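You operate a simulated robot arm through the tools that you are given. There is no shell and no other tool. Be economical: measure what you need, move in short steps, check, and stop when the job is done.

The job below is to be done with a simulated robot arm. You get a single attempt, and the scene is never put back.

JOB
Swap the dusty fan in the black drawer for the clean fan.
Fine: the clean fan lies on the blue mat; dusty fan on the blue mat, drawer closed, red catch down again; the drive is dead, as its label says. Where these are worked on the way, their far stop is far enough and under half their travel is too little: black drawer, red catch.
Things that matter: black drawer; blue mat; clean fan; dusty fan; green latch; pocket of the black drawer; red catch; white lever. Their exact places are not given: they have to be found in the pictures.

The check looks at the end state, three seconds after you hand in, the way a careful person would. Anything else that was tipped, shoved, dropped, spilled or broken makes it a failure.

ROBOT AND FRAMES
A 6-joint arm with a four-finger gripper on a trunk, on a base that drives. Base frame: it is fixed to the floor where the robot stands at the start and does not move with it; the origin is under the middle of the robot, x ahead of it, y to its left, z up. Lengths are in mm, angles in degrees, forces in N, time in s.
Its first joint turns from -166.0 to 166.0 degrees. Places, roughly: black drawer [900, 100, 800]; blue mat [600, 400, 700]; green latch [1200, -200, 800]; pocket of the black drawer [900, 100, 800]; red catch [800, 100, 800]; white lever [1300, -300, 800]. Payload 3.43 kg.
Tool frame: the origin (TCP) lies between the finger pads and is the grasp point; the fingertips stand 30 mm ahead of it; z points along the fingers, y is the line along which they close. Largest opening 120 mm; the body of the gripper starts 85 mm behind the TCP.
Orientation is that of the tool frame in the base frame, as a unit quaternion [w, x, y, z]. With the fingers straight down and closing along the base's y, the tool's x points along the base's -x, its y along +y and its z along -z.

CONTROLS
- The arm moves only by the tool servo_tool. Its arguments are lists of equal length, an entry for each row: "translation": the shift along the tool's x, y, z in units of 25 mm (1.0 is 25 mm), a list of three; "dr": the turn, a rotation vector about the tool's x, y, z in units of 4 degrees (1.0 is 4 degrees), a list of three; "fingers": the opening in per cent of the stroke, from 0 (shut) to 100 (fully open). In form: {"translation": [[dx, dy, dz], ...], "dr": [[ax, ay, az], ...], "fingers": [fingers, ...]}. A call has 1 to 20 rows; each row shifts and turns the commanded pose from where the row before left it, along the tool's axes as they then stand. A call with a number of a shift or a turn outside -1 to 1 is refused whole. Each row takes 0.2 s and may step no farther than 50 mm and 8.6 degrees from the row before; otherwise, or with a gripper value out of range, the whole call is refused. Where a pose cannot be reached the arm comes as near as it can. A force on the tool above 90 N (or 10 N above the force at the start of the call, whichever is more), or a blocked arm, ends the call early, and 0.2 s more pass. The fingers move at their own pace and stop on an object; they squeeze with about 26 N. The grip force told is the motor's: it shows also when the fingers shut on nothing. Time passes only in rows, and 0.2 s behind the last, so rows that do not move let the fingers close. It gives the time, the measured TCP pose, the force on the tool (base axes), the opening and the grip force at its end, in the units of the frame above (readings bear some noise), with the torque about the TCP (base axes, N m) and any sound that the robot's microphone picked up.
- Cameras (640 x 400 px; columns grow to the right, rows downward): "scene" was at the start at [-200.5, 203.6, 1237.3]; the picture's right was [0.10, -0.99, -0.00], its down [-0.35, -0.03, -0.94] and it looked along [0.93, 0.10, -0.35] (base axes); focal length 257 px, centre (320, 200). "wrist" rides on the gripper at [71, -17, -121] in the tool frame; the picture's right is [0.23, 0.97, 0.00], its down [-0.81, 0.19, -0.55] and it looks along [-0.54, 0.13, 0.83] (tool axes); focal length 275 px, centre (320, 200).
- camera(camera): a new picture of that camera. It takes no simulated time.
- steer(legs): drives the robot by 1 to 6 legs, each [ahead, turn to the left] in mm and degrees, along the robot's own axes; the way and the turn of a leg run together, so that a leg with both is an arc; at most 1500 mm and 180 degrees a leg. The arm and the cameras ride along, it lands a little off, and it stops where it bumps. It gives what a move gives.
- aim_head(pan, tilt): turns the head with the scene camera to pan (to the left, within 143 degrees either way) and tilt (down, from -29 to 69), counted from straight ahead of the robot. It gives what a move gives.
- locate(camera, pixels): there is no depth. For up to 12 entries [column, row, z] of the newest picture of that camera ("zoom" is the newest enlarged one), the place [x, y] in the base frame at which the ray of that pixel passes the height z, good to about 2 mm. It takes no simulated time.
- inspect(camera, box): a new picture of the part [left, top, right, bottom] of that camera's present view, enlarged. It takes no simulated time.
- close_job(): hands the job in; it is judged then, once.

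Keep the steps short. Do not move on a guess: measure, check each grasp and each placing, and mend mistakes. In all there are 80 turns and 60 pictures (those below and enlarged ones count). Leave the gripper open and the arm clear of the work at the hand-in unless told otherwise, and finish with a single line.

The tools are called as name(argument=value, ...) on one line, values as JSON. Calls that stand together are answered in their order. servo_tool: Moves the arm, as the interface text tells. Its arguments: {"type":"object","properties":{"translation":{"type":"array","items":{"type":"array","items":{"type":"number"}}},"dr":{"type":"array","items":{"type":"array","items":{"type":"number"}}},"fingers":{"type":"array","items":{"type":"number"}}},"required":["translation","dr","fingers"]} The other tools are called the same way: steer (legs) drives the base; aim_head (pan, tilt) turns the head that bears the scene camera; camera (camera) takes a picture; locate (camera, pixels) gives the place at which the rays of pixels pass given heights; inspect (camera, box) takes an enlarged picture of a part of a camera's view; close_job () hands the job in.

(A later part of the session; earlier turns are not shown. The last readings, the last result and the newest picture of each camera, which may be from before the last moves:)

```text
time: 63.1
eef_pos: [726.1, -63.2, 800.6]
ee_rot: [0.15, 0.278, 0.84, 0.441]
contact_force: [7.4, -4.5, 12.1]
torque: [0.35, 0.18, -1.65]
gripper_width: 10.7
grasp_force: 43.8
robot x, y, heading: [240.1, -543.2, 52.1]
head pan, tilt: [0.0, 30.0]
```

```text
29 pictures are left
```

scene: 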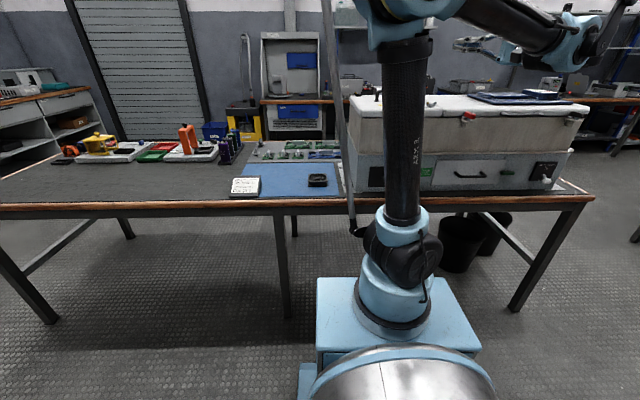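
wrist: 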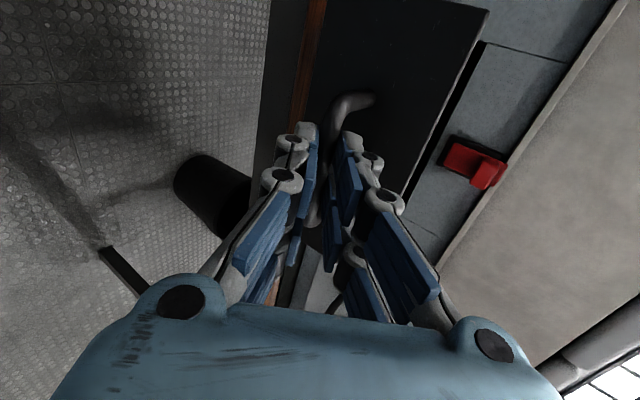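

Drawer is out ~100 mm. Continue to its stop.

servo_tool(translation=[[0, -0.23, -0.328], [0, -0.23, -0.328], [0, -0.23, -0.328], [0, -0.23, -0.328], [0, -0.23, -0.328], [0, -0.23, -0.328], [0, -0.23, -0.328]], dr=[[0, 0, 0], [0, 0, 0], [0, 0, 0], [0, 0, 0], [0, 0, 0], [0, 0, 0], [0, 0, 0]], fingers=[0, 0, 0, 0, 0, 0, 0])

```text
time: 64.7
eef_pos: [684.4, -120.4, 799.1]
ee_rot: [0.152, 0.278, 0.84, 0.441]
contact_force: [8.6, -4.5, 60.7]
torque: [1.5, 0.14, -0.93]
gripper_width: 10.5
grasp_force: 44.3
robot x, y, heading: [240.0, -534.1, 52.4]
head pan, tilt: [0.0, 30.0]
```

camera(camera="wrist")

camera(camera="scene")

```text
28 pictures are left
```

wrist: 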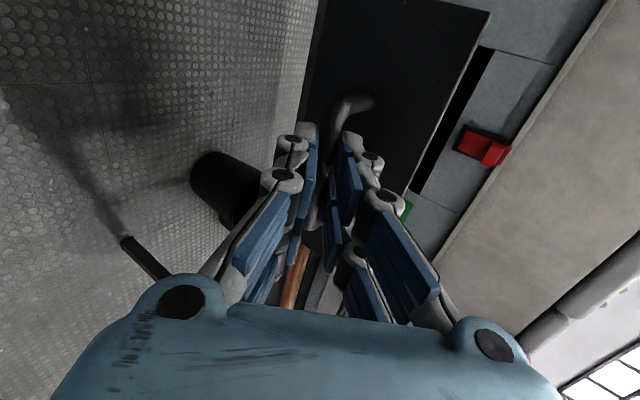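

```text
27 pictures are left
```

scene: 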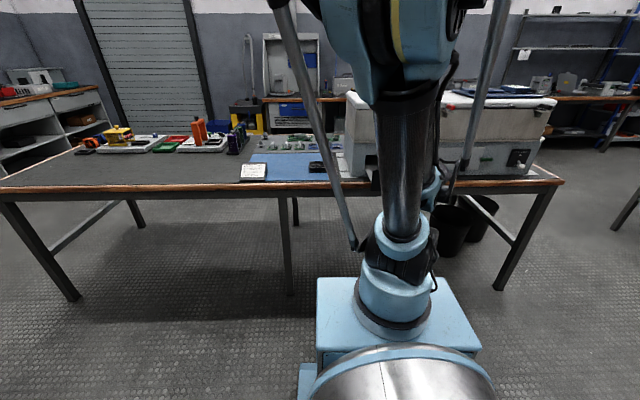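

Open by about 175 mm, still no stop. The bar pushes the tool upward, so I'll relieve by 2 mm up and pull a little further.

servo_tool(translation=[[0, 0.08, -0.05], [0, -0.23, -0.328], [0, -0.23, -0.328], [0, -0.23, -0.328]], dr=[[0, 0, 0], [0, 0, 0], [0, 0, 0], [0, 0, 0]], fingers=[0, 0, 0, 0])

```text
time: 65.7
eef_pos: [667.2, -139.9, 802.5]
ee_rot: [0.149, 0.277, 0.84, 0.442]
contact_force: [32.8, 40.4, 14.9]
torque: [1.18, 0.21, -0.54]
gripper_width: 11.1
grasp_force: 44.0
robot x, y, heading: [236.8, -539.1, 52.1]
head pan, tilt: [0.0, 30.0]
```

A firm stop (52 N) at about 200 mm: the drawer is fully open. Release and withdraw along the fingers, then up.

servo_tool(translation=[[0, 0, 0], [0, 0, -0.6], [0, 0, -0.8], [0, 0, -0.8], [0, 0.6, -0.5], [0, 0.8, -0.5], [0, 0.8, -0.5], [0, 0.8, -0.5], [0, 0.8, -0.5]], dr=[[0, 0, 0], [0, 0, 0], [0, 0, 0], [0, 0, 0], [0, 0, 0], [0, 0, 0], [0, 0, 0], [0, 0, 0], [0, 0, 0]], fingers=[25, 25, 25, 25, 25, 25, 25, 25, 25])

servo_tool(translation=[[0, 0.5, 0.5], [0, 0.5, 0.5], [0, 0, 0], [0, 0, 0], [0, 0, 0], [0, 0, 0], [0, 0, 0], [0, 0, 0], [0, 0, 0], [0, 0, 0], [0, 0, 0], [0, 0, 0], [0, 0, 0], [0, 0, 0]], dr=[[1, 0, 0], [1, 0, 0], [1, 0, 0], [1, 0, 0], [1, 0, 0], [1, 0, 0], [1, 0, 0], [1, 0, 0], [1, 0, 0], [1, 0, 0], [1, 0, 0], [1, 0, 0], [1, 0, 0], [0.75, 0, 0]], fingers=[25, 25, 25, 25, 25, 25, 25, 25, 25, 25, 25, 25, 25, 25])

camera(camera="wrist")

```text
time: 67.7
eef_pos: [655.8, -175.2, 945.1]
ee_rot: [0.15, 0.277, 0.841, 0.441]
contact_force: [0.1, -0.5, 0.5]
torque: [-0.02, 0.02, 0.02]
gripper_width: 29.8
grasp_force: 0.1
out of reach, approached as far as the arm can: row 6, 7, 8
robot x, y, heading: [237.4, -538.6, 52.1]
head pan, tilt: [0.0, 30.0]
```

```text
time: 70.7
eef_pos: [674.6, -149.7, 949.6]
ee_rot: [0.004, 0.315, 0.949, 0.001]
contact_force: [0.6, 0.0, -0.6]
torque: [-0.02, -0.04, -0.01]
gripper_width: 30.1
grasp_force: 0.0
robot x, y, heading: [236.1, -536.9, 52.1]
head pan, tilt: [0.0, 30.0]
```

```text
26 pictures are left
```

wrist: 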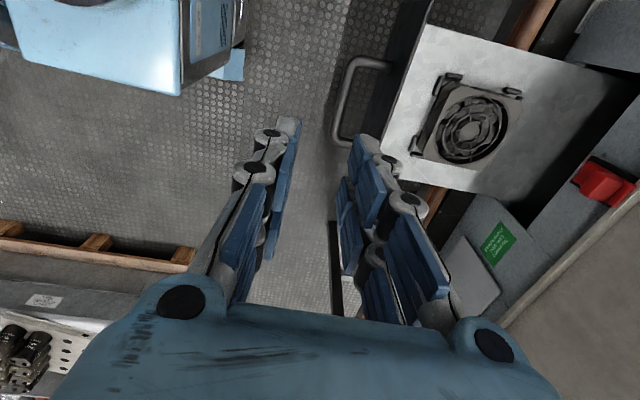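

The drawer is open and the dusty fan shows at (470, 122) between guides. Enlarge.

inspect(camera="wrist", box=[390, 50, 560, 190])

locate(camera="wrist", pixels=[[472, 124, 800], [448, 85, 800], [518, 92, 800], [425, 158, 800], [495, 165, 800], [410, 108, 790]])

```text
2.86 times, centred on (475, 120) of wrist
```

zoom: 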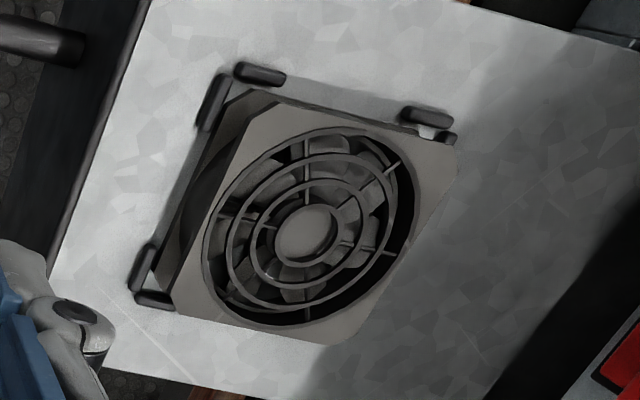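

```text
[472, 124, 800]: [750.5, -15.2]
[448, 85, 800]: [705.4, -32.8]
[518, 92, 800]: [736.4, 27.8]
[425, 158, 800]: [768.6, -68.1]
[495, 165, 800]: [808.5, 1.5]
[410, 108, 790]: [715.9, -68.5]
```

I'll move over the drawer (90 mm forward) with the fingers opened and look again for a two-view measurement.

servo_tool(translation=[[0.2, 0.9, 0], [0.2, 0.9, 0], [0.2, 0.9, 0], [0.2, 0.9, 0]], dr=[[0, 0, 0], [0, 0, 0], [0, 0, 0], [0, 0, 0]], fingers=[85, 85, 85, 85])

camera(camera="wrist")

inspect(camera="wrist", box=[220, 20, 460, 170])

```text
time: 71.7
eef_pos: [712.0, -65.0, 948.7]
ee_rot: [0.005, 0.315, 0.949, 0.003]
contact_force: [-0.3, 0.0, 1.1]
torque: [0.02, 0.03, 0.01]
gripper_width: 101.8
grasp_force: 0.0
robot x, y, heading: [242.4, -540.2, 52.1]
head pan, tilt: [0.0, 30.0]
```

```text
24 pictures are left
```

wrist: 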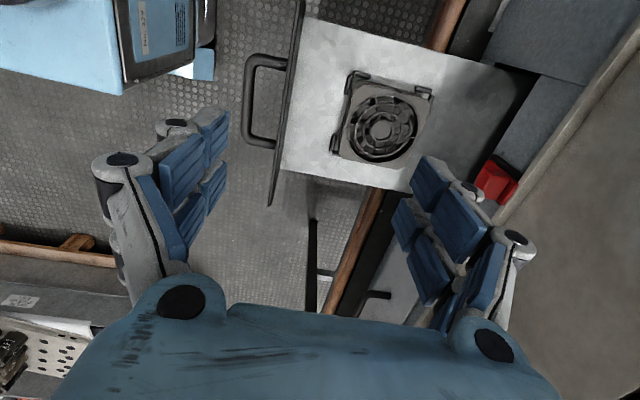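

```text
2.67 times, centred on (340, 95) of wrist
```

zoom: 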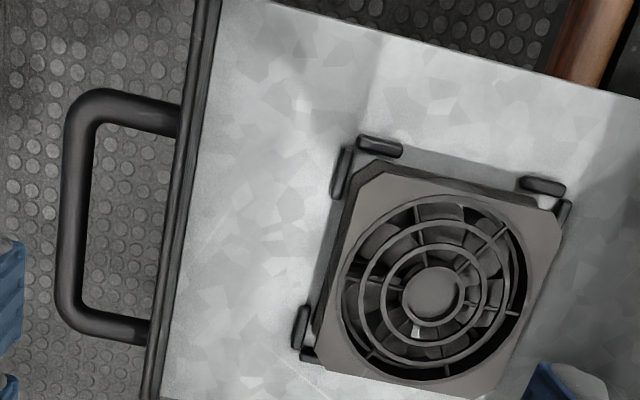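

locate(camera="zoom", pixels=[[432, 292, 790], [385, 165, 790], [562, 215, 790], [482, 395, 790], [318, 355, 790], [350, 165, 770], [325, 345, 770], [180, 130, 790], [140, 330, 790], [205, 10, 795]])

```text
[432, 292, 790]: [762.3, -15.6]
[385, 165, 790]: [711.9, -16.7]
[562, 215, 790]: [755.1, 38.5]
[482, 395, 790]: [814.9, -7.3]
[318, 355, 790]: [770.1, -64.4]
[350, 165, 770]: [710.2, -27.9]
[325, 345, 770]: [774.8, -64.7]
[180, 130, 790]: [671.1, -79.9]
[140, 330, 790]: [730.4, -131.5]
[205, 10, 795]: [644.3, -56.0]
```

Fan: about 73 mm square, centre u ≈ 618, n ≈ -446, top z ≈ 790. To keep the gripper clear of the machine wall I'll roll -90° so the fingers close along u, with the camera on the robot's side.

servo_tool(translation=[[0, 0, 0.1], [0, 0, 0.1], [0, 0, 0.1], [0, 0, 0.1], [0, 0, 0.1], [0, 0, 0.1], [0, 0, 0.1], [0, 0, 0.1], [0, 0, 0.1], [0, 0, 0.1], [0, 0, 0.1], [0, 0, 0.1], [0, 0, 0.1], [0, 0, 0.1], [0, 0, 0.1], [0, 0, 0.1], [0, 0, 0.1], [0, 0, 0.1], [0, 0, 0.1], [0, 0, 0.1]], dr=[[0, 0, -1], [0, 0, -1], [0, 0, -1], [0, 0, -1], [0, 0, -1], [0, 0, -1], [0, 0, -1], [0, 0, -1], [0, 0, -1], [0, 0, -1], [0, 0, -1], [0, 0, -1], [0, 0, -1], [0, 0, -1], [0, 0, -1], [0, 0, -1], [0, 0, -1], [0, 0, -1], [0, 0, -1], [0, 0, -1]], fingers=[85, 85, 85, 85, 85, 85, 85, 85, 85, 85, 85, 85, 85, 85, 85, 85, 85, 85, 85, 85])

servo_tool(translation=[[0, 0, 0], [0, 0, 0], [0, 0, 0], [-0.95, -0.133, 0], [-0.95, -0.133, 0], [-0.95, -0.133, 0]], dr=[[0, 0, -1], [0, 0, -1], [0, 0, -0.5], [0, 0, 0], [0, 0, 0], [0, 0, 0]], fingers=[85, 85, 85, 85, 85, 85])

camera(camera="wrist")

```text
time: 75.9
eef_pos: [713.6, -65.2, 899.3]
ee_rot: [0.005, -0.369, 0.929, 0.0]
contact_force: [0.8, 0.9, -0.2]
torque: [0.02, 0.0, 0.01]
gripper_width: 102.0
grasp_force: 0.2
robot x, y, heading: [239.4, -535.5, 52.4]
head pan, tilt: [0.0, 30.0]
```

```text
time: 77.3
eef_pos: [762.9, -13.7, 900.1]
ee_rot: [0.005, -0.448, 0.894, -0.002]
contact_force: [-0.1, -0.1, 0.3]
torque: [0.04, -0.02, 0.02]
gripper_width: 101.8
grasp_force: 0.1
robot x, y, heading: [236.2, -540.0, 52.1]
head pan, tilt: [0.0, 30.0]
```

```text
22 pictures are left
```

wrist: 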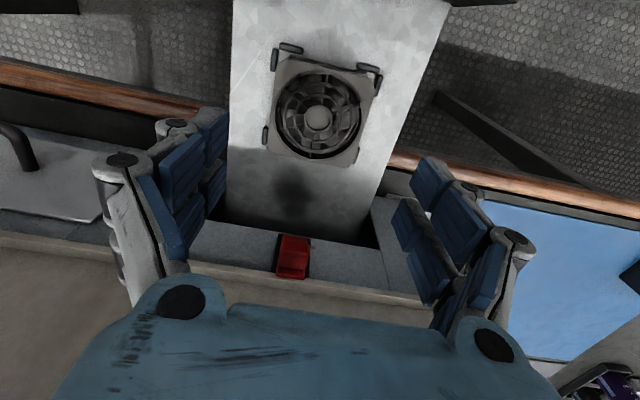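

locate(camera="wrist", pixels=[[318, 117, 790], [318, 117, 785], [277, 60, 790], [370, 80, 790], [352, 165, 790], [266, 147, 790]])

```text
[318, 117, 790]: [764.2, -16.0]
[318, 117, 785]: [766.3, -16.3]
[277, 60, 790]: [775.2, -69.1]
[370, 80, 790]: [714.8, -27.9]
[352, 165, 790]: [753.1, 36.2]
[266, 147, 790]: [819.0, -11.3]
```

The fan is centred under the gripper (within 2 mm). Lower 96 mm so the tips straddle the fan.

servo_tool(translation=[[0, -0.06, 0.96], [0, 0, 0.96], [0, 0, 0.96], [0, 0, 0.9]], dr=[[0, 0, 0], [0, 0, 0], [0, 0, 0], [0, 0, 0]], fingers=[80, 80, 80, 80])

camera(camera="wrist")

```text
time: 78.3
eef_pos: [766.0, -15.1, 803.6]
ee_rot: [0.005, -0.448, 0.894, -0.001]
contact_force: [0.1, 0.3, 0.5]
torque: [0.0, -0.02, 0.01]
gripper_width: 96.1
grasp_force: 0.1
robot x, y, heading: [238.4, -543.8, 52.2]
head pan, tilt: [0.0, 30.0]
```

```text
21 pictures are left
```

wrist: 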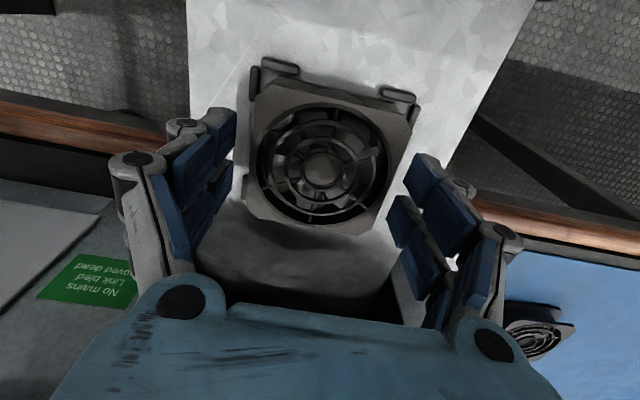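

locate(camera="wrist", pixels=[[323, 166, 790], [323, 166, 780], [323, 166, 770], [252, 110, 790], [412, 120, 790], [256, 218, 790], [375, 230, 790]])

inspect(camera="wrist", box=[190, 50, 450, 250])

```text
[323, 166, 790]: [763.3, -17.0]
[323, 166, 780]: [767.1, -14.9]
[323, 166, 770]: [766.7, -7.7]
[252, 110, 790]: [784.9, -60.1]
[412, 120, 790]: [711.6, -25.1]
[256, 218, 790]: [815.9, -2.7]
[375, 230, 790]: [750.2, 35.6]
```

```text
2.00 times, centred on (320, 150) of wrist
```

zoom: 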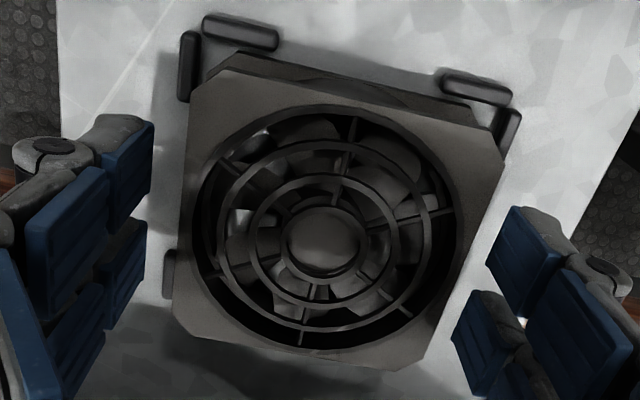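

Well aligned, with fingers mid-side between the corner guides. Close.

servo_tool(translation=[[0, 0, 0], [0, 0, 0], [0, 0, 0], [0, 0, 0]], dr=[[0, 0, 0], [0, 0, 0], [0, 0, 0], [0, 0, 0]], fingers=[40, 40, 40, 40])

```text
time: 79.3
eef_pos: [766.3, -14.4, 804.9]
ee_rot: [0.005, -0.447, 0.894, -0.001]
contact_force: [0.0, 0.5, 1.2]
torque: [0.04, 0.1, -0.01]
gripper_width: 79.5
grasp_force: 25.9
robot x, y, heading: [240.4, -538.5, 52.1]
head pan, tilt: [0.0, 30.0]
```

Gripped: 79.5 mm wide, no side loads. Seat grasp pose noted: (766, -14, 805). Lift slowly by 100 mm.

servo_tool(translation=[[0, 0, -0.2], [0, 0, -0.3], [0, 0, -0.5], [0, 0, -1], [0, 0, -1], [0, 0, -1]], dr=[[0, 0, 0], [0, 0, 0], [0, 0, 0], [0, 0, 0], [0, 0, 0], [0, 0, 0]], fingers=[40, 40, 40, 40, 40, 40])

camera(camera="wrist")

```text
time: 80.7
eef_pos: [764.8, -14.8, 905.1]
ee_rot: [0.006, -0.448, 0.894, -0.002]
contact_force: [0.3, -0.1, -0.9]
torque: [-0.01, 0.04, -0.02]
gripper_width: 48.1
grasp_force: 0.1
robot x, y, heading: [242.3, -536.7, 52.4]
head pan, tilt: [0.0, 30.0]
```

```text
19 pictures are left
```

wrist: 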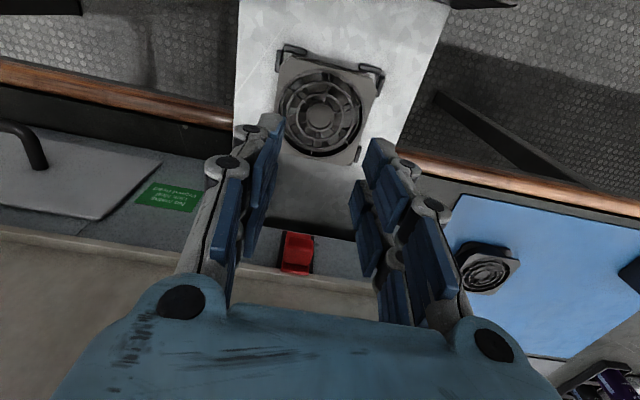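

It slipped off the top — grasp was too shallow and soft (the fan is still seated). I'll reopen, go deeper in small steps, and squeeze fully.

servo_tool(translation=[[0, 0, 0], [0, 0, 0], [0, 0, 0.98], [0, 0, 0.98], [0, 0, 0.98], [0, 0, 0.98], [0, 0, 0.25], [0, 0, 0.2]], dr=[[0, 0, 0], [0, 0, 0], [0, 0, 0], [0, 0, 0], [0, 0, 0], [0, 0, 0], [0, 0, 0], [0, 0, 0]], fingers=[82, 82, 82, 82, 82, 82, 82, 82])

```text
time: 82.5
eef_pos: [766.2, -16.4, 797.1]
ee_rot: [0.004, -0.448, 0.894, -0.003]
contact_force: [0.0, 0.2, -0.2]
torque: [-0.02, -0.01, 0.01]
gripper_width: 98.5
grasp_force: 0.0
robot x, y, heading: [237.3, -538.1, 52.1]
head pan, tilt: [0.0, 30.0]
```

servo_tool(translation=[[0, 0, 0.2], [0, 0, 0.2]], dr=[[0, 0, 0], [0, 0, 0]], fingers=[82, 82])

camera(camera="wrist")

```text
time: 83.1
eef_pos: [766.9, -14.9, 786.2]
ee_rot: [0.004, -0.447, 0.895, -0.001]
contact_force: [0.0, 0.1, 0.7]
torque: [0.0, -0.02, -0.03]
gripper_width: 98.3
grasp_force: 0.0
robot x, y, heading: [237.0, -542.7, 52.1]
head pan, tilt: [0.0, 30.0]
```

```text
18 pictures are left
```

wrist: 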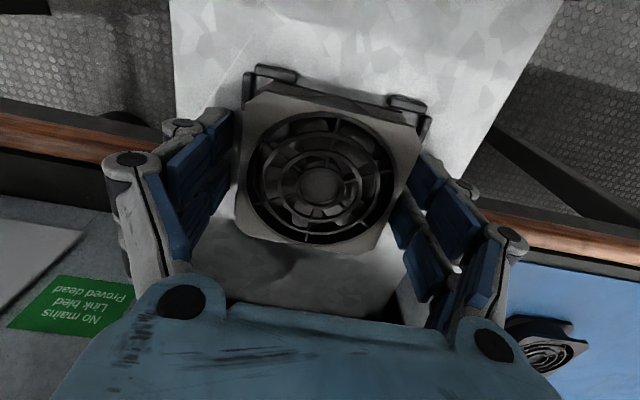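

The pads now straddle the fan top at z ≈ 786. Close fully.

servo_tool(translation=[[0, 0, 0], [0, 0, 0], [0, 0, 0], [0, 0, 0]], dr=[[0, 0, 0], [0, 0, 0], [0, 0, 0], [0, 0, 0]], fingers=[0, 0, 0, 0])

servo_tool(translation=[[0, 0, -0.2], [0, 0, -0.4], [0, 0, -0.6]], dr=[[0, 0, 0], [0, 0, 0], [0, 0, 0]], fingers=[0, 0, 0])

```text
time: 84.1
eef_pos: [763.3, -12.9, 785.8]
ee_rot: [0.004, -0.449, 0.894, -0.001]
contact_force: [-46.4, 32.3, -7.3]
torque: [0.38, 0.58, 1.37]
gripper_width: 92.6
grasp_force: 26.1
robot x, y, heading: [238.2, -541.8, 52.2]
head pan, tilt: [0.0, 30.0]
```

```text
time: 84.9
eef_pos: [766.9, -14.3, 816.1]
ee_rot: [0.005, -0.447, 0.895, -0.002]
contact_force: [0.0, 0.0, -0.9]
torque: [0.01, 0.02, 0.0]
gripper_width: 79.5
grasp_force: 26.1
robot x, y, heading: [237.0, -540.7, 52.2]
head pan, tilt: [0.0, 30.0]
```

camera(camera="wrist")

inspect(camera="wrist", box=[200, 60, 460, 220])

```text
17 pictures are left
```

wrist: 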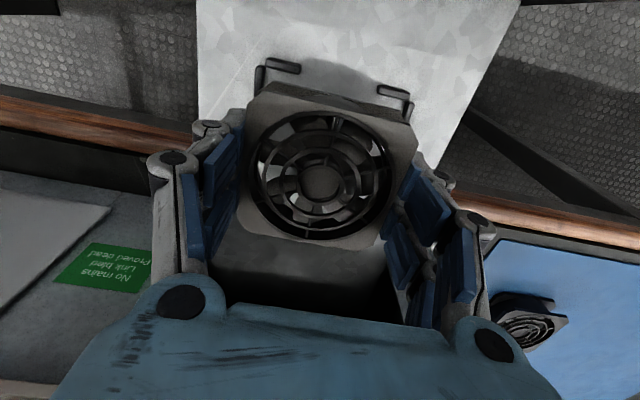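

```text
2.46 times, centred on (330, 140) of wrist
```

zoom: 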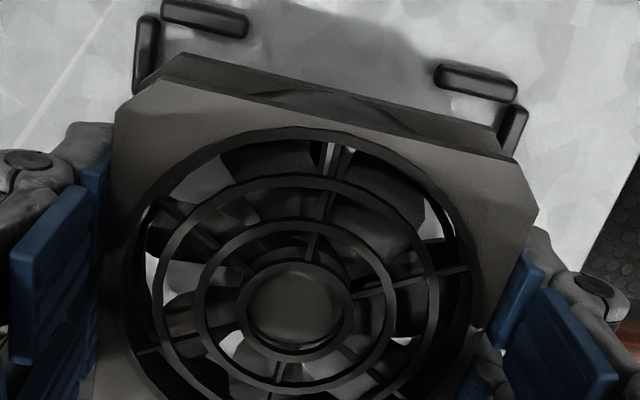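

The dusty fan is lifted out (floor and guides visible behind it). Raise and carry left along the bench front (u 621 → 190), fan held.

servo_tool(translation=[[0, 0, -0.8], [0, 0, -0.8], [0, 0.95, -0.8], [0, 0.95, -0.8], [0, 0.95, 0], [0, 0.95, 0], [0, 0.95, 0], [0, 0.95, 0], [0, 0.95, 0], [0, 0.95, 0], [0, 0.95, 0], [0, 0.95, 0], [0, 0.95, 0], [0, 0.95, 0], [0, 0.95, 0], [0, 0.95, 0], [0, 0.95, 0], [0, 0.95, 0], [0, 0.95, 0], [0, 0.95, 0]], dr=[[0, 0, 0], [0, 0, 0], [0, 0, 0], [0, 0, 0], [0, 0, 0], [0, 0, 0], [0, 0, 0], [0, 0, 0], [0, 0, 0], [0, 0, 0], [0, 0, 0], [0, 0, 0], [0, 0, 0], [0, 0, 0], [0, 0, 0], [0, 0, 0], [0, 0, 0], [0, 0, 0], [0, 0, 0], [0, 0, 0]], fingers=[0, 0, 0, 0, 0, 0, 0, 0, 0, 0, 0, 0, 0, 0, 0, 0, 0, 0, 0, 0])

servo_tool(translation=[[-0.92, 0, 0], [-0.92, 0, 0], [-0.92, 0, 0], [-0.92, 0, 0], [-0.92, 0, 0], [-0.92, 0, 0]], dr=[[0, 0, 0], [0, 0, 0], [0, 0, 0], [0, 0, 0], [0, 0, 0], [0, 0, 0]], fingers=[0, 0, 0, 0, 0, 0])

camera(camera="wrist")

```text
time: 89.1
eef_pos: [421.9, 241.3, 893.9]
ee_rot: [0.005, -0.448, 0.894, -0.001]
contact_force: [-0.1, 0.5, 0.1]
torque: [0.01, 0.0, -0.03]
gripper_width: 79.7
grasp_force: 25.6
robot x, y, heading: [241.5, -541.0, 52.1]
head pan, tilt: [0.0, 30.0]
```

```text
time: 90.5
eef_pos: [504.9, 352.1, 894.0]
ee_rot: [0.005, -0.449, 0.894, -0.002]
contact_force: [-0.9, -0.6, -1.2]
torque: [0.04, -0.01, 0.0]
gripper_width: 79.6
grasp_force: 26.1
robot x, y, heading: [236.5, -538.1, 52.4]
head pan, tilt: [0.0, 30.0]
```

```text
15 pictures are left
```

wrist: 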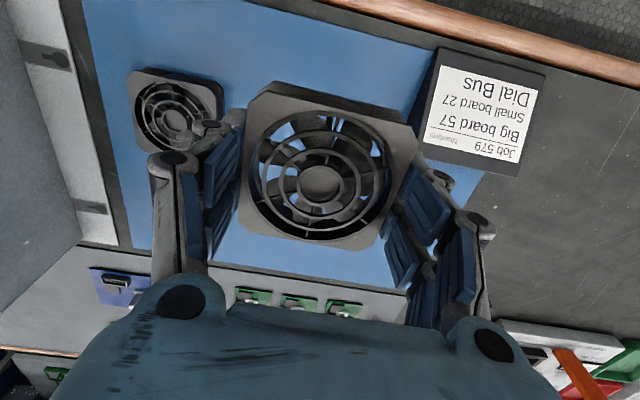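

locate(camera="wrist", pixels=[[173, 119, 785], [128, 72, 785], [213, 92, 785], [205, 150, 785], [140, 132, 785], [420, 160, 754], [438, 60, 754], [485, 178, 754], [430, 100, 780]])

```text
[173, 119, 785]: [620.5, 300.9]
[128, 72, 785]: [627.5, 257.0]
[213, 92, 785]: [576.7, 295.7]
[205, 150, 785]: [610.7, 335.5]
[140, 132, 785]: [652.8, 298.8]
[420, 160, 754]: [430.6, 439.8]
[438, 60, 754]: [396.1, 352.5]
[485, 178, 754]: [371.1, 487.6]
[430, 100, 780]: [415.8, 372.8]
```

Spot is clear: clean fan at u ≈ 316, card edge at u ≈ 106, my fan at u ≈ 193. Lower to just above the mat.

servo_tool(translation=[[0, 0, 0.85], [0, 0, 0.85], [0, 0, 0.85], [0, 0, 0.6]], dr=[[0, 0, 0], [0, 0, 0], [0, 0, 0], [0, 0, 0]], fingers=[0, 0, 0, 0])

camera(camera="wrist")

```text
time: 91.5
eef_pos: [504.6, 352.9, 814.5]
ee_rot: [0.005, -0.448, 0.894, -0.002]
contact_force: [-0.5, 0.4, -1.3]
torque: [0.0, 0.02, -0.03]
gripper_width: 79.6
grasp_force: 25.8
robot x, y, heading: [238.5, -542.0, 52.1]
head pan, tilt: [0.0, 30.0]
```

```text
14 pictures are left
```

wrist: 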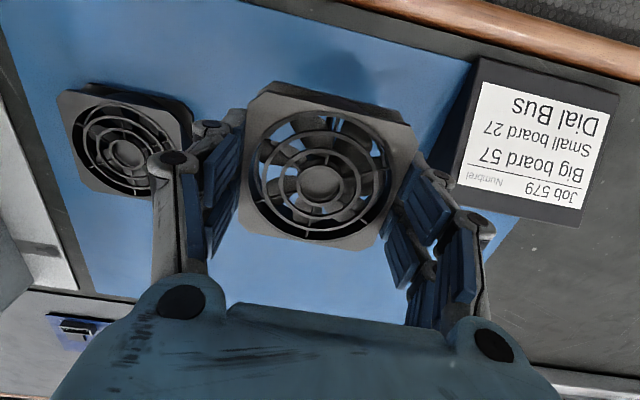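

Continue down gently until contact shows.

servo_tool(translation=[[0, 0, 0.2], [0, 0, 0.2], [0, 0, 0.16]], dr=[[0, 0, 0], [0, 0, 0], [0, 0, 0]], fingers=[0, 0, 0])

```text
time: 92.3
eef_pos: [505.6, 351.6, 802.4]
ee_rot: [0.005, -0.447, 0.894, -0.001]
contact_force: [-0.3, 0.7, -0.6]
torque: [0.01, 0.0, -0.01]
gripper_width: 79.7
grasp_force: 25.2
robot x, y, heading: [238.3, -538.4, 52.2]
head pan, tilt: [0.0, 30.0]
```

servo_tool(translation=[[0, 0, 0.14], [0, 0, 0.12]], dr=[[0, 0, 0], [0, 0, 0]], fingers=[0, 0])

```text
time: 92.9
eef_pos: [505.5, 352.0, 796.6]
ee_rot: [0.005, -0.449, 0.894, -0.001]
contact_force: [-0.1, 0.3, -0.9]
torque: [-0.03, 0.01, 0.01]
gripper_width: 79.6
grasp_force: 25.6
robot x, y, heading: [233.8, -543.3, 52.0]
head pan, tilt: [0.0, 30.0]
```

servo_tool(translation=[[0, 0, 0.12], [0, 0, 0.1], [0, 0, 0.1]], dr=[[0, 0, 0], [0, 0, 0], [0, 0, 0]], fingers=[0, 0, 0])

```text
time: 93.7
eef_pos: [505.4, 352.4, 788.2]
ee_rot: [0.005, -0.448, 0.894, -0.002]
contact_force: [0.3, -0.5, -0.7]
torque: [0.0, 0.01, -0.02]
gripper_width: 79.7
grasp_force: 25.9
robot x, y, heading: [237.6, -541.1, 52.2]
head pan, tilt: [0.0, 30.0]
```

servo_tool(translation=[[0, 0, 0.08], [0, 0, 0.08]], dr=[[0, 0, 0], [0, 0, 0]], fingers=[0, 0])

inspect(camera="wrist", box=[60, 60, 460, 300])

```text
time: 94.3
eef_pos: [505.9, 352.6, 783.6]
ee_rot: [0.005, -0.448, 0.894, -0.001]
contact_force: [0.0, -0.2, -0.7]
torque: [-0.01, 0.02, 0.01]
gripper_width: 79.4
grasp_force: 26.0
robot x, y, heading: [240.2, -536.4, 52.0]
head pan, tilt: [0.0, 30.0]
```

```text
1.60 times, centred on (260, 180) of wrist
```

zoom: 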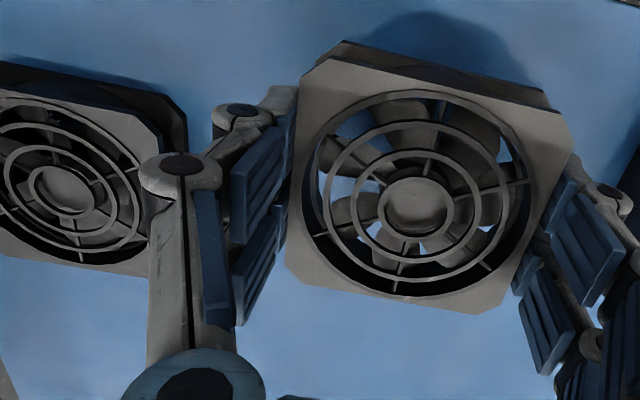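

The shadow shows the fan is still a bit above the mat. Continue in 3 mm steps.

servo_tool(translation=[[0, 0, 0.1], [0, 0, 0.1]], dr=[[0, 0, 0], [0, 0, 0]], fingers=[0, 0])

```text
time: 94.9
eef_pos: [505.3, 351.5, 777.4]
ee_rot: [0.004, -0.447, 0.894, -0.002]
contact_force: [-0.1, -0.1, -0.8]
torque: [0.01, 0.03, 0.0]
gripper_width: 79.5
grasp_force: 26.0
robot x, y, heading: [240.6, -539.1, 52.5]
head pan, tilt: [0.0, 30.0]
```

servo_tool(translation=[[0, 0, 0.1], [0, 0, 0.1]], dr=[[0, 0, 0], [0, 0, 0]], fingers=[0, 0])

```text
time: 95.5
eef_pos: [506.2, 351.9, 774.4]
ee_rot: [0.004, -0.448, 0.894, -0.001]
contact_force: [-0.3, -0.9, -0.8]
torque: [-0.01, 0.02, 0.0]
gripper_width: 79.7
grasp_force: 25.5
robot x, y, heading: [238.5, -540.8, 52.4]
head pan, tilt: [0.0, 30.0]
```

servo_tool(translation=[[0, 0, 0.1], [0, 0, 0.1]], dr=[[0, 0, 0], [0, 0, 0]], fingers=[0, 0])

camera(camera="wrist")

```text
time: 96.1
eef_pos: [506.3, 352.1, 768.3]
ee_rot: [0.005, -0.448, 0.894, -0.002]
contact_force: [0.2, 0.9, -1.3]
torque: [-0.01, 0.03, 0.02]
gripper_width: 79.8
grasp_force: 25.5
robot x, y, heading: [240.1, -540.9, 52.2]
head pan, tilt: [0.0, 30.0]
```

```text
12 pictures are left
```

wrist: 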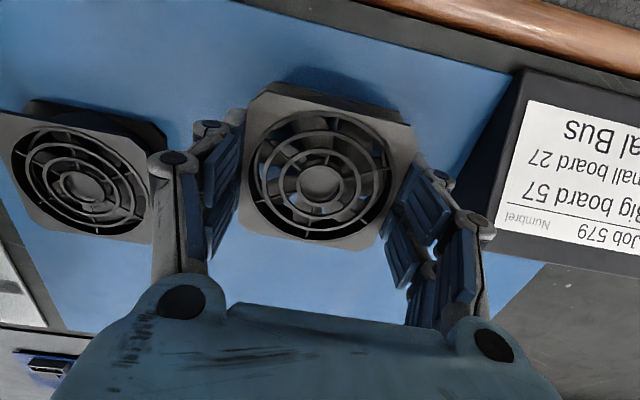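

locate(camera="wrist", pixels=[[88, 187, 770], [88, 187, 760], [88, 187, 750], [320, 182, 760], [15, 240, 720], [35, 110, 740]])

```text
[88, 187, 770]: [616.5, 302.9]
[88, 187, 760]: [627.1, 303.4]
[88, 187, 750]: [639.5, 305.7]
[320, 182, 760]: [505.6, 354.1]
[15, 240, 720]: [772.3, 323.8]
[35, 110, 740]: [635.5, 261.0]
```

Triangulation puts the clean fan's hub at z ≈ 745 (u ≈ 334, n ≈ -630), so my fan (hub ≈ 760) needs ~15 mm more.

servo_tool(translation=[[0, 0, 0.16], [0, 0, 0.16], [0, 0, 0.1]], dr=[[0, 0, 0], [0, 0, 0], [0, 0, 0]], fingers=[0, 0, 0])

```text
time: 96.9
eef_pos: [505.7, 352.6, 758.4]
ee_rot: [0.005, -0.447, 0.895, -0.001]
contact_force: [0.2, -0.4, -1.0]
torque: [-0.02, -0.01, -0.02]
gripper_width: 79.6
grasp_force: 25.8
robot x, y, heading: [238.2, -540.2, 52.3]
head pan, tilt: [0.0, 30.0]
```

servo_tool(translation=[[0, 0, 0.08], [0, 0, 0.08]], dr=[[0, 0, 0], [0, 0, 0]], fingers=[0, 0])

```text
time: 97.5
eef_pos: [505.7, 352.0, 753.1]
ee_rot: [0.005, -0.447, 0.894, -0.001]
contact_force: [0.3, 0.5, -0.7]
torque: [0.01, 0.0, 0.02]
gripper_width: 79.7
grasp_force: 26.4
robot x, y, heading: [237.3, -539.6, 52.0]
head pan, tilt: [0.0, 30.0]
```

servo_tool(translation=[[0, 0, 0.08], [0, 0, 0.08]], dr=[[0, 0, 0], [0, 0, 0]], fingers=[0, 0])

```text
time: 98.1
eef_pos: [505.9, 351.9, 750.6]
ee_rot: [0.004, -0.447, 0.894, -0.001]
contact_force: [-0.2, 0.3, -0.5]
torque: [0.01, 0.03, -0.01]
gripper_width: 79.6
grasp_force: 26.2
robot x, y, heading: [239.9, -537.6, 52.1]
head pan, tilt: [0.0, 30.0]
```

Still no contact at 750; I'll lower up to 4 mm more in small steps, release there, lift clear, then move over the clean fan and look.

servo_tool(translation=[[0, 0, 0.06], [0, 0, 0.06], [0, 0, 0.04], [0, 0, 0]], dr=[[0, 0, 0], [0, 0, 0], [0, 0, 0], [0, 0, 0]], fingers=[0, 0, 0, 0])

servo_tool(translation=[[0, 0, 0], [0, 0, 0], [0, 0, 0], [0, 0, -0.3], [0, 0, -0.7], [0, 0, -1], [0, 0, -1], [0, 0, -1]], dr=[[0, 0, 0], [0, 0, 0], [0, 0, 0], [0, 0, 0], [0, 0, 0], [0, 0, 0], [0, 0, 0], [0, 0, 0]], fingers=[80, 80, 80, 80, 80, 80, 80, 80])

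servo_tool(translation=[[-0.3, -0.94, 0], [-0.3, -0.94, 0], [-0.3, -0.94, 0], [-0.3, -0.94, 0], [-0.3, -0.94, 0], [-0.3, -0.94, 0]], dr=[[0, 0, 0], [0, 0, 0], [0, 0, 0], [0, 0, 0], [0, 0, 0], [0, 0, 0]], fingers=[85, 85, 85, 85, 85, 85])

camera(camera="wrist")

```text
time: 99.1
eef_pos: [506.0, 351.5, 747.8]
ee_rot: [0.005, -0.447, 0.894, -0.001]
contact_force: [6.4, 10.4, 53.9]
torque: [0.52, 1.52, -0.63]
gripper_width: 80.5
grasp_force: 26.5
robot x, y, heading: [238.0, -542.9, 52.0]
head pan, tilt: [0.0, 30.0]
```

```text
time: 100.9
eef_pos: [505.7, 351.9, 846.6]
ee_rot: [0.005, -0.448, 0.894, -0.002]
contact_force: [-0.5, 0.8, 0.0]
torque: [-0.03, 0.02, -0.06]
gripper_width: 95.7
grasp_force: 0.2
robot x, y, heading: [237.9, -541.3, 52.1]
head pan, tilt: [0.0, 30.0]
```

```text
time: 102.3
eef_pos: [645.3, 302.4, 846.9]
ee_rot: [0.005, -0.449, 0.893, -0.001]
contact_force: [-0.6, 0.7, -0.8]
torque: [-0.02, 0.03, 0.02]
gripper_width: 101.9
grasp_force: 0.1
robot x, y, heading: [234.8, -540.0, 52.3]
head pan, tilt: [0.0, 30.0]
```

```text
11 pictures are left
```

wrist: 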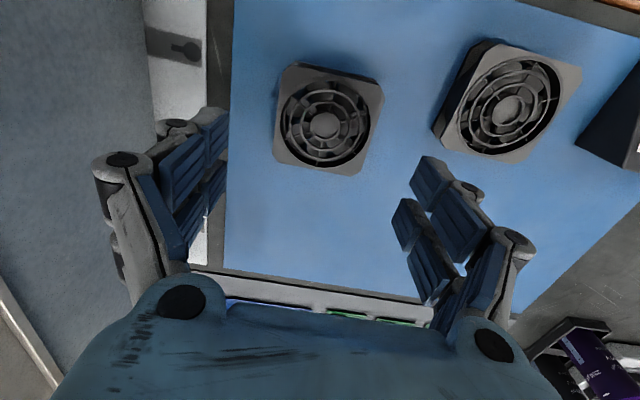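

Dusty fan placed on the mat (contact at TCP z ≈ 748). Clean fan's hub is 5 mm to the -u side of the TCP; I'll correct, descend to z ≈ 749 (same grip height as the dusty fan), close and lift.

servo_tool(translation=[[-0.07, 0.2, 0], [0, 0, 0.96], [0, 0, 0.96], [0, 0, 0.96], [0, 0, 0.6], [0, 0, 0.42]], dr=[[0, 0, 0], [0, 0, 0], [0, 0, 0], [0, 0, 0], [0, 0, 0], [0, 0, 0]], fingers=[80, 80, 80, 80, 80, 80])

servo_tool(translation=[[0, 0, 0], [0, 0, 0], [0, 0, 0], [0, 0, 0], [0, 0, 0]], dr=[[0, 0, 0], [0, 0, 0], [0, 0, 0], [0, 0, 0], [0, 0, 0]], fingers=[0, 0, 0, 0, 0])

servo_tool(translation=[[0, 0, -0.2], [0, 0, -0.4], [0, 0, -0.8], [0, 0, -1], [0, 0, -1], [0, 0, -1], [0, 0, -1]], dr=[[0, 0, 0], [0, 0, 0], [0, 0, 0], [0, 0, 0], [0, 0, 0], [0, 0, 0], [0, 0, 0]], fingers=[0, 0, 0, 0, 0, 0, 0])

camera(camera="wrist")

```text
time: 103.7
eef_pos: [643.4, 308.9, 749.4]
ee_rot: [0.006, -0.448, 0.894, -0.002]
contact_force: [-0.5, 0.8, 0.4]
torque: [-0.02, 0.03, -0.02]
gripper_width: 96.0
grasp_force: 0.0
robot x, y, heading: [238.7, -540.7, 52.2]
head pan, tilt: [0.0, 30.0]
```

```text
time: 104.9
eef_pos: [644.3, 308.9, 749.4]
ee_rot: [0.004, -0.448, 0.894, -0.002]
contact_force: [0.2, -0.3, 2.5]
torque: [-0.21, -0.05, 0.03]
gripper_width: 79.8
grasp_force: 26.4
robot x, y, heading: [238.6, -536.5, 52.1]
head pan, tilt: [0.0, 30.0]
```

```text
time: 106.5
eef_pos: [641.3, 307.5, 884.0]
ee_rot: [0.004, -0.448, 0.894, -0.001]
contact_force: [0.4, 0.1, -1.5]
torque: [-0.01, 0.03, 0.02]
gripper_width: 80.0
grasp_force: 26.3
robot x, y, heading: [238.1, -539.3, 52.4]
head pan, tilt: [0.0, 30.0]
```

```text
10 pictures are left
```

wrist: 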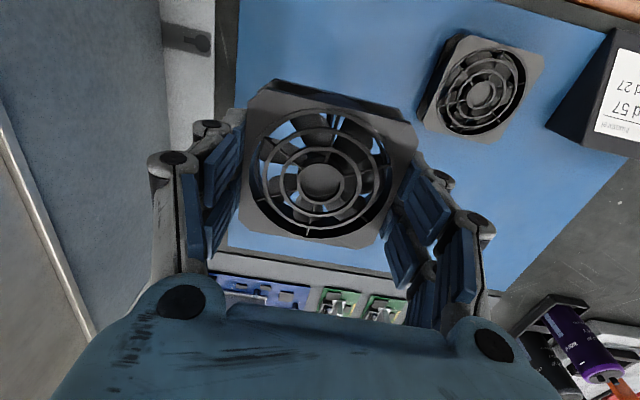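

Clean fan held identically (hub at (320,182) as before). Carry: back 182 mm, then right 293 mm to above the pocket.

servo_tool(translation=[[0.911, 0, -0.1], [0.911, 0, -0.1], [0.911, 0, -0.1], [0.911, 0, -0.1], [0.911, 0, -0.1], [0.911, 0, -0.1], [0.911, 0, -0.1], [0.911, 0, -0.1], [0, -0.978, 0], [0, -0.978, 0], [0, -0.978, 0], [0, -0.978, 0], [0, -0.978, 0], [0, -0.978, 0], [0, -0.978, 0], [0, -0.978, 0], [0, -0.978, 0], [0, -0.978, 0], [0, -0.978, 0], [0, -0.978, 0]], dr=[[0, 0, 0], [0, 0, 0], [0, 0, 0], [0, 0, 0], [0, 0, 0], [0, 0, 0], [0, 0, 0], [0, 0, 0], [0, 0, 0], [0, 0, 0], [0, 0, 0], [0, 0, 0], [0, 0, 0], [0, 0, 0], [0, 0, 0], [0, 0, 0], [0, 0, 0], [0, 0, 0], [0, 0, 0], [0, 0, 0]], fingers=[0, 0, 0, 0, 0, 0, 0, 0, 0, 0, 0, 0, 0, 0, 0, 0, 0, 0, 0, 0])

servo_tool(translation=[[0, 0, 0.9], [0, 0, 0.9], [0, 0, 0.9]], dr=[[0, 0, 0], [0, 0, 0], [0, 0, 0]], fingers=[0, 0, 0])

camera(camera="wrist")

```text
time: 110.7
eef_pos: [766.0, -13.6, 906.3]
ee_rot: [0.004, -0.448, 0.894, -0.002]
contact_force: [-0.4, -0.2, -0.8]
torque: [0.0, 0.05, -0.02]
gripper_width: 79.6
grasp_force: 26.2
robot x, y, heading: [238.0, -542.7, 52.1]
head pan, tilt: [0.0, 30.0]
```

```text
time: 111.5
eef_pos: [767.9, -13.1, 838.2]
ee_rot: [0.005, -0.448, 0.894, -0.002]
contact_force: [-0.7, 0.8, -1.4]
torque: [0.02, 0.02, -0.01]
gripper_width: 79.4
grasp_force: 26.4
robot x, y, heading: [237.2, -540.8, 52.2]
head pan, tilt: [0.0, 30.0]
```

```text
9 pictures are left
```

wrist: 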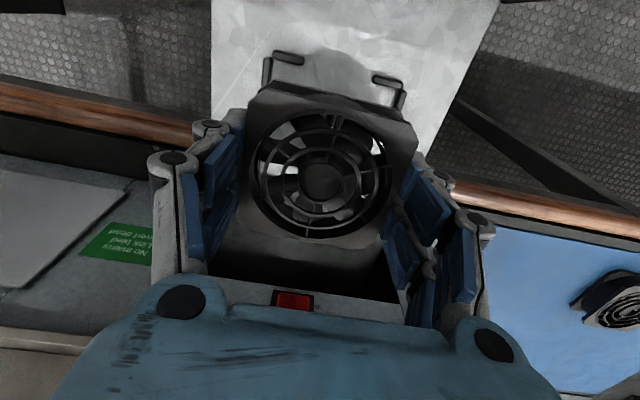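

Aligned within about 1 mm of the original seat pose. Lower into the pocket with decreasing steps.

servo_tool(translation=[[0.04, 0, 0.8], [0, 0, 0.6], [0, 0, 0.2], [0, 0, 0.1]], dr=[[0, 0, 0], [0, 0, 0], [0, 0, 0], [0, 0, 0]], fingers=[0, 0, 0, 0])

servo_tool(translation=[[0, 0, 0.08], [0, 0, 0.08]], dr=[[0, 0, 0], [0, 0, 0]], fingers=[0, 0])

servo_tool(translation=[[0, 0, 0.06], [0, 0, 0]], dr=[[0, 0, 0], [0, 0, 0]], fingers=[0, 0])

```text
time: 112.5
eef_pos: [766.2, -13.4, 796.1]
ee_rot: [0.004, -0.448, 0.894, -0.001]
contact_force: [0.1, -0.6, 1.7]
torque: [0.11, 0.06, -0.02]
gripper_width: 79.9
grasp_force: 25.7
robot x, y, heading: [238.4, -541.5, 52.0]
head pan, tilt: [0.0, 30.0]
```

```text
time: 113.1
eef_pos: [766.4, -13.4, 791.0]
ee_rot: [0.005, -0.448, 0.894, -0.002]
contact_force: [0.2, 0.1, -0.7]
torque: [0.0, 0.02, 0.01]
gripper_width: 80.0
grasp_force: 25.8
robot x, y, heading: [241.1, -538.4, 52.0]
head pan, tilt: [0.0, 30.0]
```

```text
time: 113.7
eef_pos: [766.5, -14.1, 790.2]
ee_rot: [0.005, -0.448, 0.894, -0.001]
contact_force: [-1.6, 2.0, 19.6]
torque: [0.09, 0.07, 0.12]
gripper_width: 79.7
grasp_force: 25.9
robot x, y, heading: [235.8, -535.3, 52.2]
head pan, tilt: [0.0, 30.0]
```

Contact at z ≈ 790, the same height as the old fan's seat. Release, lift, and look.

servo_tool(translation=[[0, 0, 0], [0, 0, 0], [0, 0, 0], [0, 0, -0.3], [0, 0, -0.7], [0, 0, -1], [0, 0, -1], [0, 0, -1], [0, 0, -0.5]], dr=[[0, 0, 0], [0, 0, 0], [0, 0, 0], [0, 0, 0], [0, 0, 0], [0, 0, 0], [0, 0, 0], [0, 0, 0], [0, 0, 0]], fingers=[82, 82, 82, 82, 82, 82, 82, 82, 82])

inspect(camera="wrist", box=[200, 20, 460, 180])

```text
time: 115.7
eef_pos: [767.1, -13.9, 902.5]
ee_rot: [0.004, -0.447, 0.894, -0.002]
contact_force: [0.7, 0.3, 1.1]
torque: [0.03, -0.03, -0.03]
gripper_width: 98.6
grasp_force: 0.0
robot x, y, heading: [240.2, -539.4, 52.5]
head pan, tilt: [0.0, 30.0]
```

```text
2.46 times, centred on (330, 100) of wrist
```

zoom: 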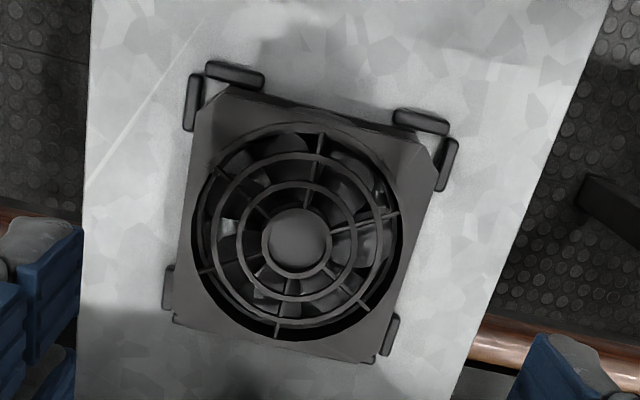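

The clean fan sits inside all four guides. Now close the drawer: shut fingers, move back in front of the handle (n ≈ -265), lower, and push the bar at its middle toward the machine.

servo_tool(translation=[[0.92, 0.08, 0], [0.92, 0, 0], [0.92, 0, 0], [0.92, 0, 0], [0.92, 0, 0], [0.92, 0, 0], [0.92, 0, 0], [0.92, 0, 0], [0, 0, 0.92], [0, 0, 0.92], [0, 0, 0.92], [0, 0, 0.92]], dr=[[0, 0, 0], [0, 0, 0], [0, 0, 0], [0, 0, 0], [0, 0, 0], [0, 0, 0], [0, 0, 0], [0, 0, 0], [0, 0, 0], [0, 0, 0], [0, 0, 0], [0, 0, 0]], fingers=[0, 0, 0, 0, 0, 0, 0, 0, 0, 0, 0, 0])

servo_tool(translation=[[-0.6, 0, 0], [-0.5, 0, 0], [-0.5, 0, 0], [-0.6, 0, 0], [-0.6, 0, 0], [-0.6, 0, 0], [-0.6, 0, 0], [-0.6, 0, 0], [-0.6, 0, 0], [-0.6, 0, 0], [-0.6, 0, 0], [-0.6, 0, 0], [-0.6, 0, 0], [-0.6, 0, 0], [-0.5, 0, 0], [-0.3, 0, 0], [-0.2, 0, 0]], dr=[[0, 0, 0], [0, 0, 0], [0, 0, 0], [0, 0, 0], [0, 0, 0], [0, 0, 0], [0, 0, 0], [0, 0, 0], [0, 0, 0], [0, 0, 0], [0, 0, 0], [0, 0, 0], [0, 0, 0], [0, 0, 0], [0, 0, 0], [0, 0, 0], [0, 0, 0]], fingers=[0, 0, 0, 0, 0, 0, 0, 0, 0, 0, 0, 0, 0, 0, 0, 0, 0])

camera(camera="wrist")

```text
time: 118.3
eef_pos: [655.3, -160.7, 807.2]
ee_rot: [0.004, -0.448, 0.894, -0.002]
contact_force: [-0.1, 1.1, 0.4]
torque: [0.02, -0.01, 0.01]
gripper_width: 0.0
grasp_force: 26.0
robot x, y, heading: [239.7, -537.1, 52.5]
head pan, tilt: [0.0, 30.0]
```

```text
time: 121.7
eef_pos: [776.6, 3.2, 817.5]
ee_rot: [0.004, -0.448, 0.894, -0.002]
contact_force: [1.9, 1.1, -1.6]
torque: [-0.13, 0.14, -0.02]
gripper_width: 0.0
grasp_force: 33.5
robot x, y, heading: [239.0, -540.0, 52.2]
head pan, tilt: [0.0, 30.0]
stopped in row 16: the force on the tool passed its limit at 105 N (the readings are from after the stop); the commanded pose is now the measured one
```

```text
7 pictures are left
```

wrist: 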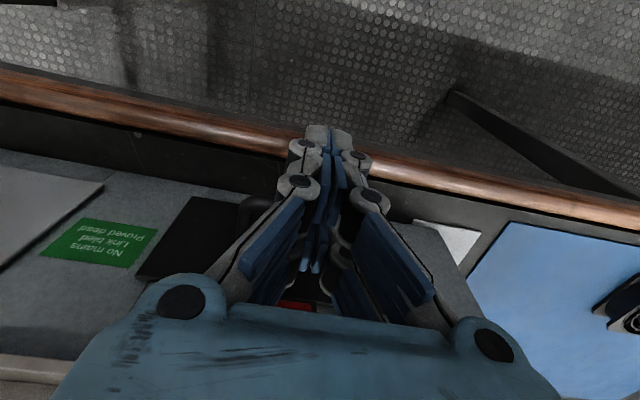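

The push ended at a hard stop (105 N) near the closed position. I'll press once more gently to confirm, then back off, rise, and tilt forward to view drawer and catch.

servo_tool(translation=[[-0.2, 0, 0], [-0.2, 0, 0], [-0.2, 0, 0], [-0.15, 0, 0], [-0.1, 0, 0]], dr=[[0, 0, 0], [0, 0, 0], [0, 0, 0], [0, 0, 0], [0, 0, 0]], fingers=[0, 0, 0, 0, 0])

servo_tool(translation=[[0.9, 0, 0], [0.9, 0, 0], [0.9, 0, 0], [0.9, 0, 0], [0, 0, -0.9], [0, 0, -0.9], [0, 0, -0.9]], dr=[[0, 0, 0], [0, 0, 0], [0, 0, 0], [0, 0, 0], [0, 0, 0], [0, 0, 0], [0, 0, 0]], fingers=[40, 40, 40, 40, 40, 40, 40])

servo_tool(translation=[[0, 0, 0], [0, 0, 0], [0, 0, 0], [0, 0, 0], [0, 0, 0], [0, 0, 0], [0, 0, 0], [0, 0, 0], [0, 0, 0], [0, 0, 0], [0, 0, 0], [0, 0, 0], [0, 0, 0], [0, 0, 0]], dr=[[0, -1, 0], [0, -1, 0], [0, -1, 0], [0, -1, 0], [0, -1, 0], [0, -1, 0], [0, -1, 0], [0, -1, 0], [0, -1, 0], [0, -1, 0], [0, -1, 0], [0, -1, 0], [0, -1, 0], [0, -0.75, 0]], fingers=[40, 40, 40, 40, 40, 40, 40, 40, 40, 40, 40, 40, 40, 40])

camera(camera="wrist")

```text
time: 122.7
eef_pos: [777.6, 5.4, 825.7]
ee_rot: [0.004, -0.447, 0.895, -0.001]
contact_force: [1.9, 1.4, -1.4]
torque: [-0.17, 0.16, 0.03]
gripper_width: 0.2
grasp_force: 33.6
robot x, y, heading: [239.8, -537.9, 52.2]
head pan, tilt: [0.0, 30.0]
stopped in row 4: the force on the tool passed its limit at 96 N (the readings are from after the stop); the commanded pose is now the measured one
```

```text
time: 124.3
eef_pos: [722.6, -67.9, 894.6]
ee_rot: [0.005, -0.447, 0.895, -0.001]
contact_force: [0.3, 0.2, 0.4]
torque: [-0.01, 0.01, -0.02]
gripper_width: 48.1
grasp_force: 0.0
robot x, y, heading: [234.6, -541.8, 52.1]
head pan, tilt: [0.0, 30.0]
```

```text
time: 127.3
eef_pos: [722.7, -66.0, 892.0]
ee_rot: [0.418, -0.396, 0.791, 0.205]
contact_force: [-0.5, -0.5, 0.6]
torque: [0.01, 0.02, 0.02]
gripper_width: 48.0
grasp_force: 0.0
robot x, y, heading: [237.6, -542.4, 52.3]
head pan, tilt: [0.0, 30.0]
```

```text
6 pictures are left
```

wrist: 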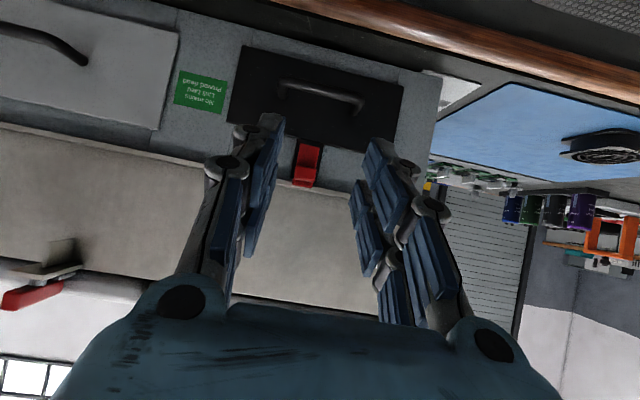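

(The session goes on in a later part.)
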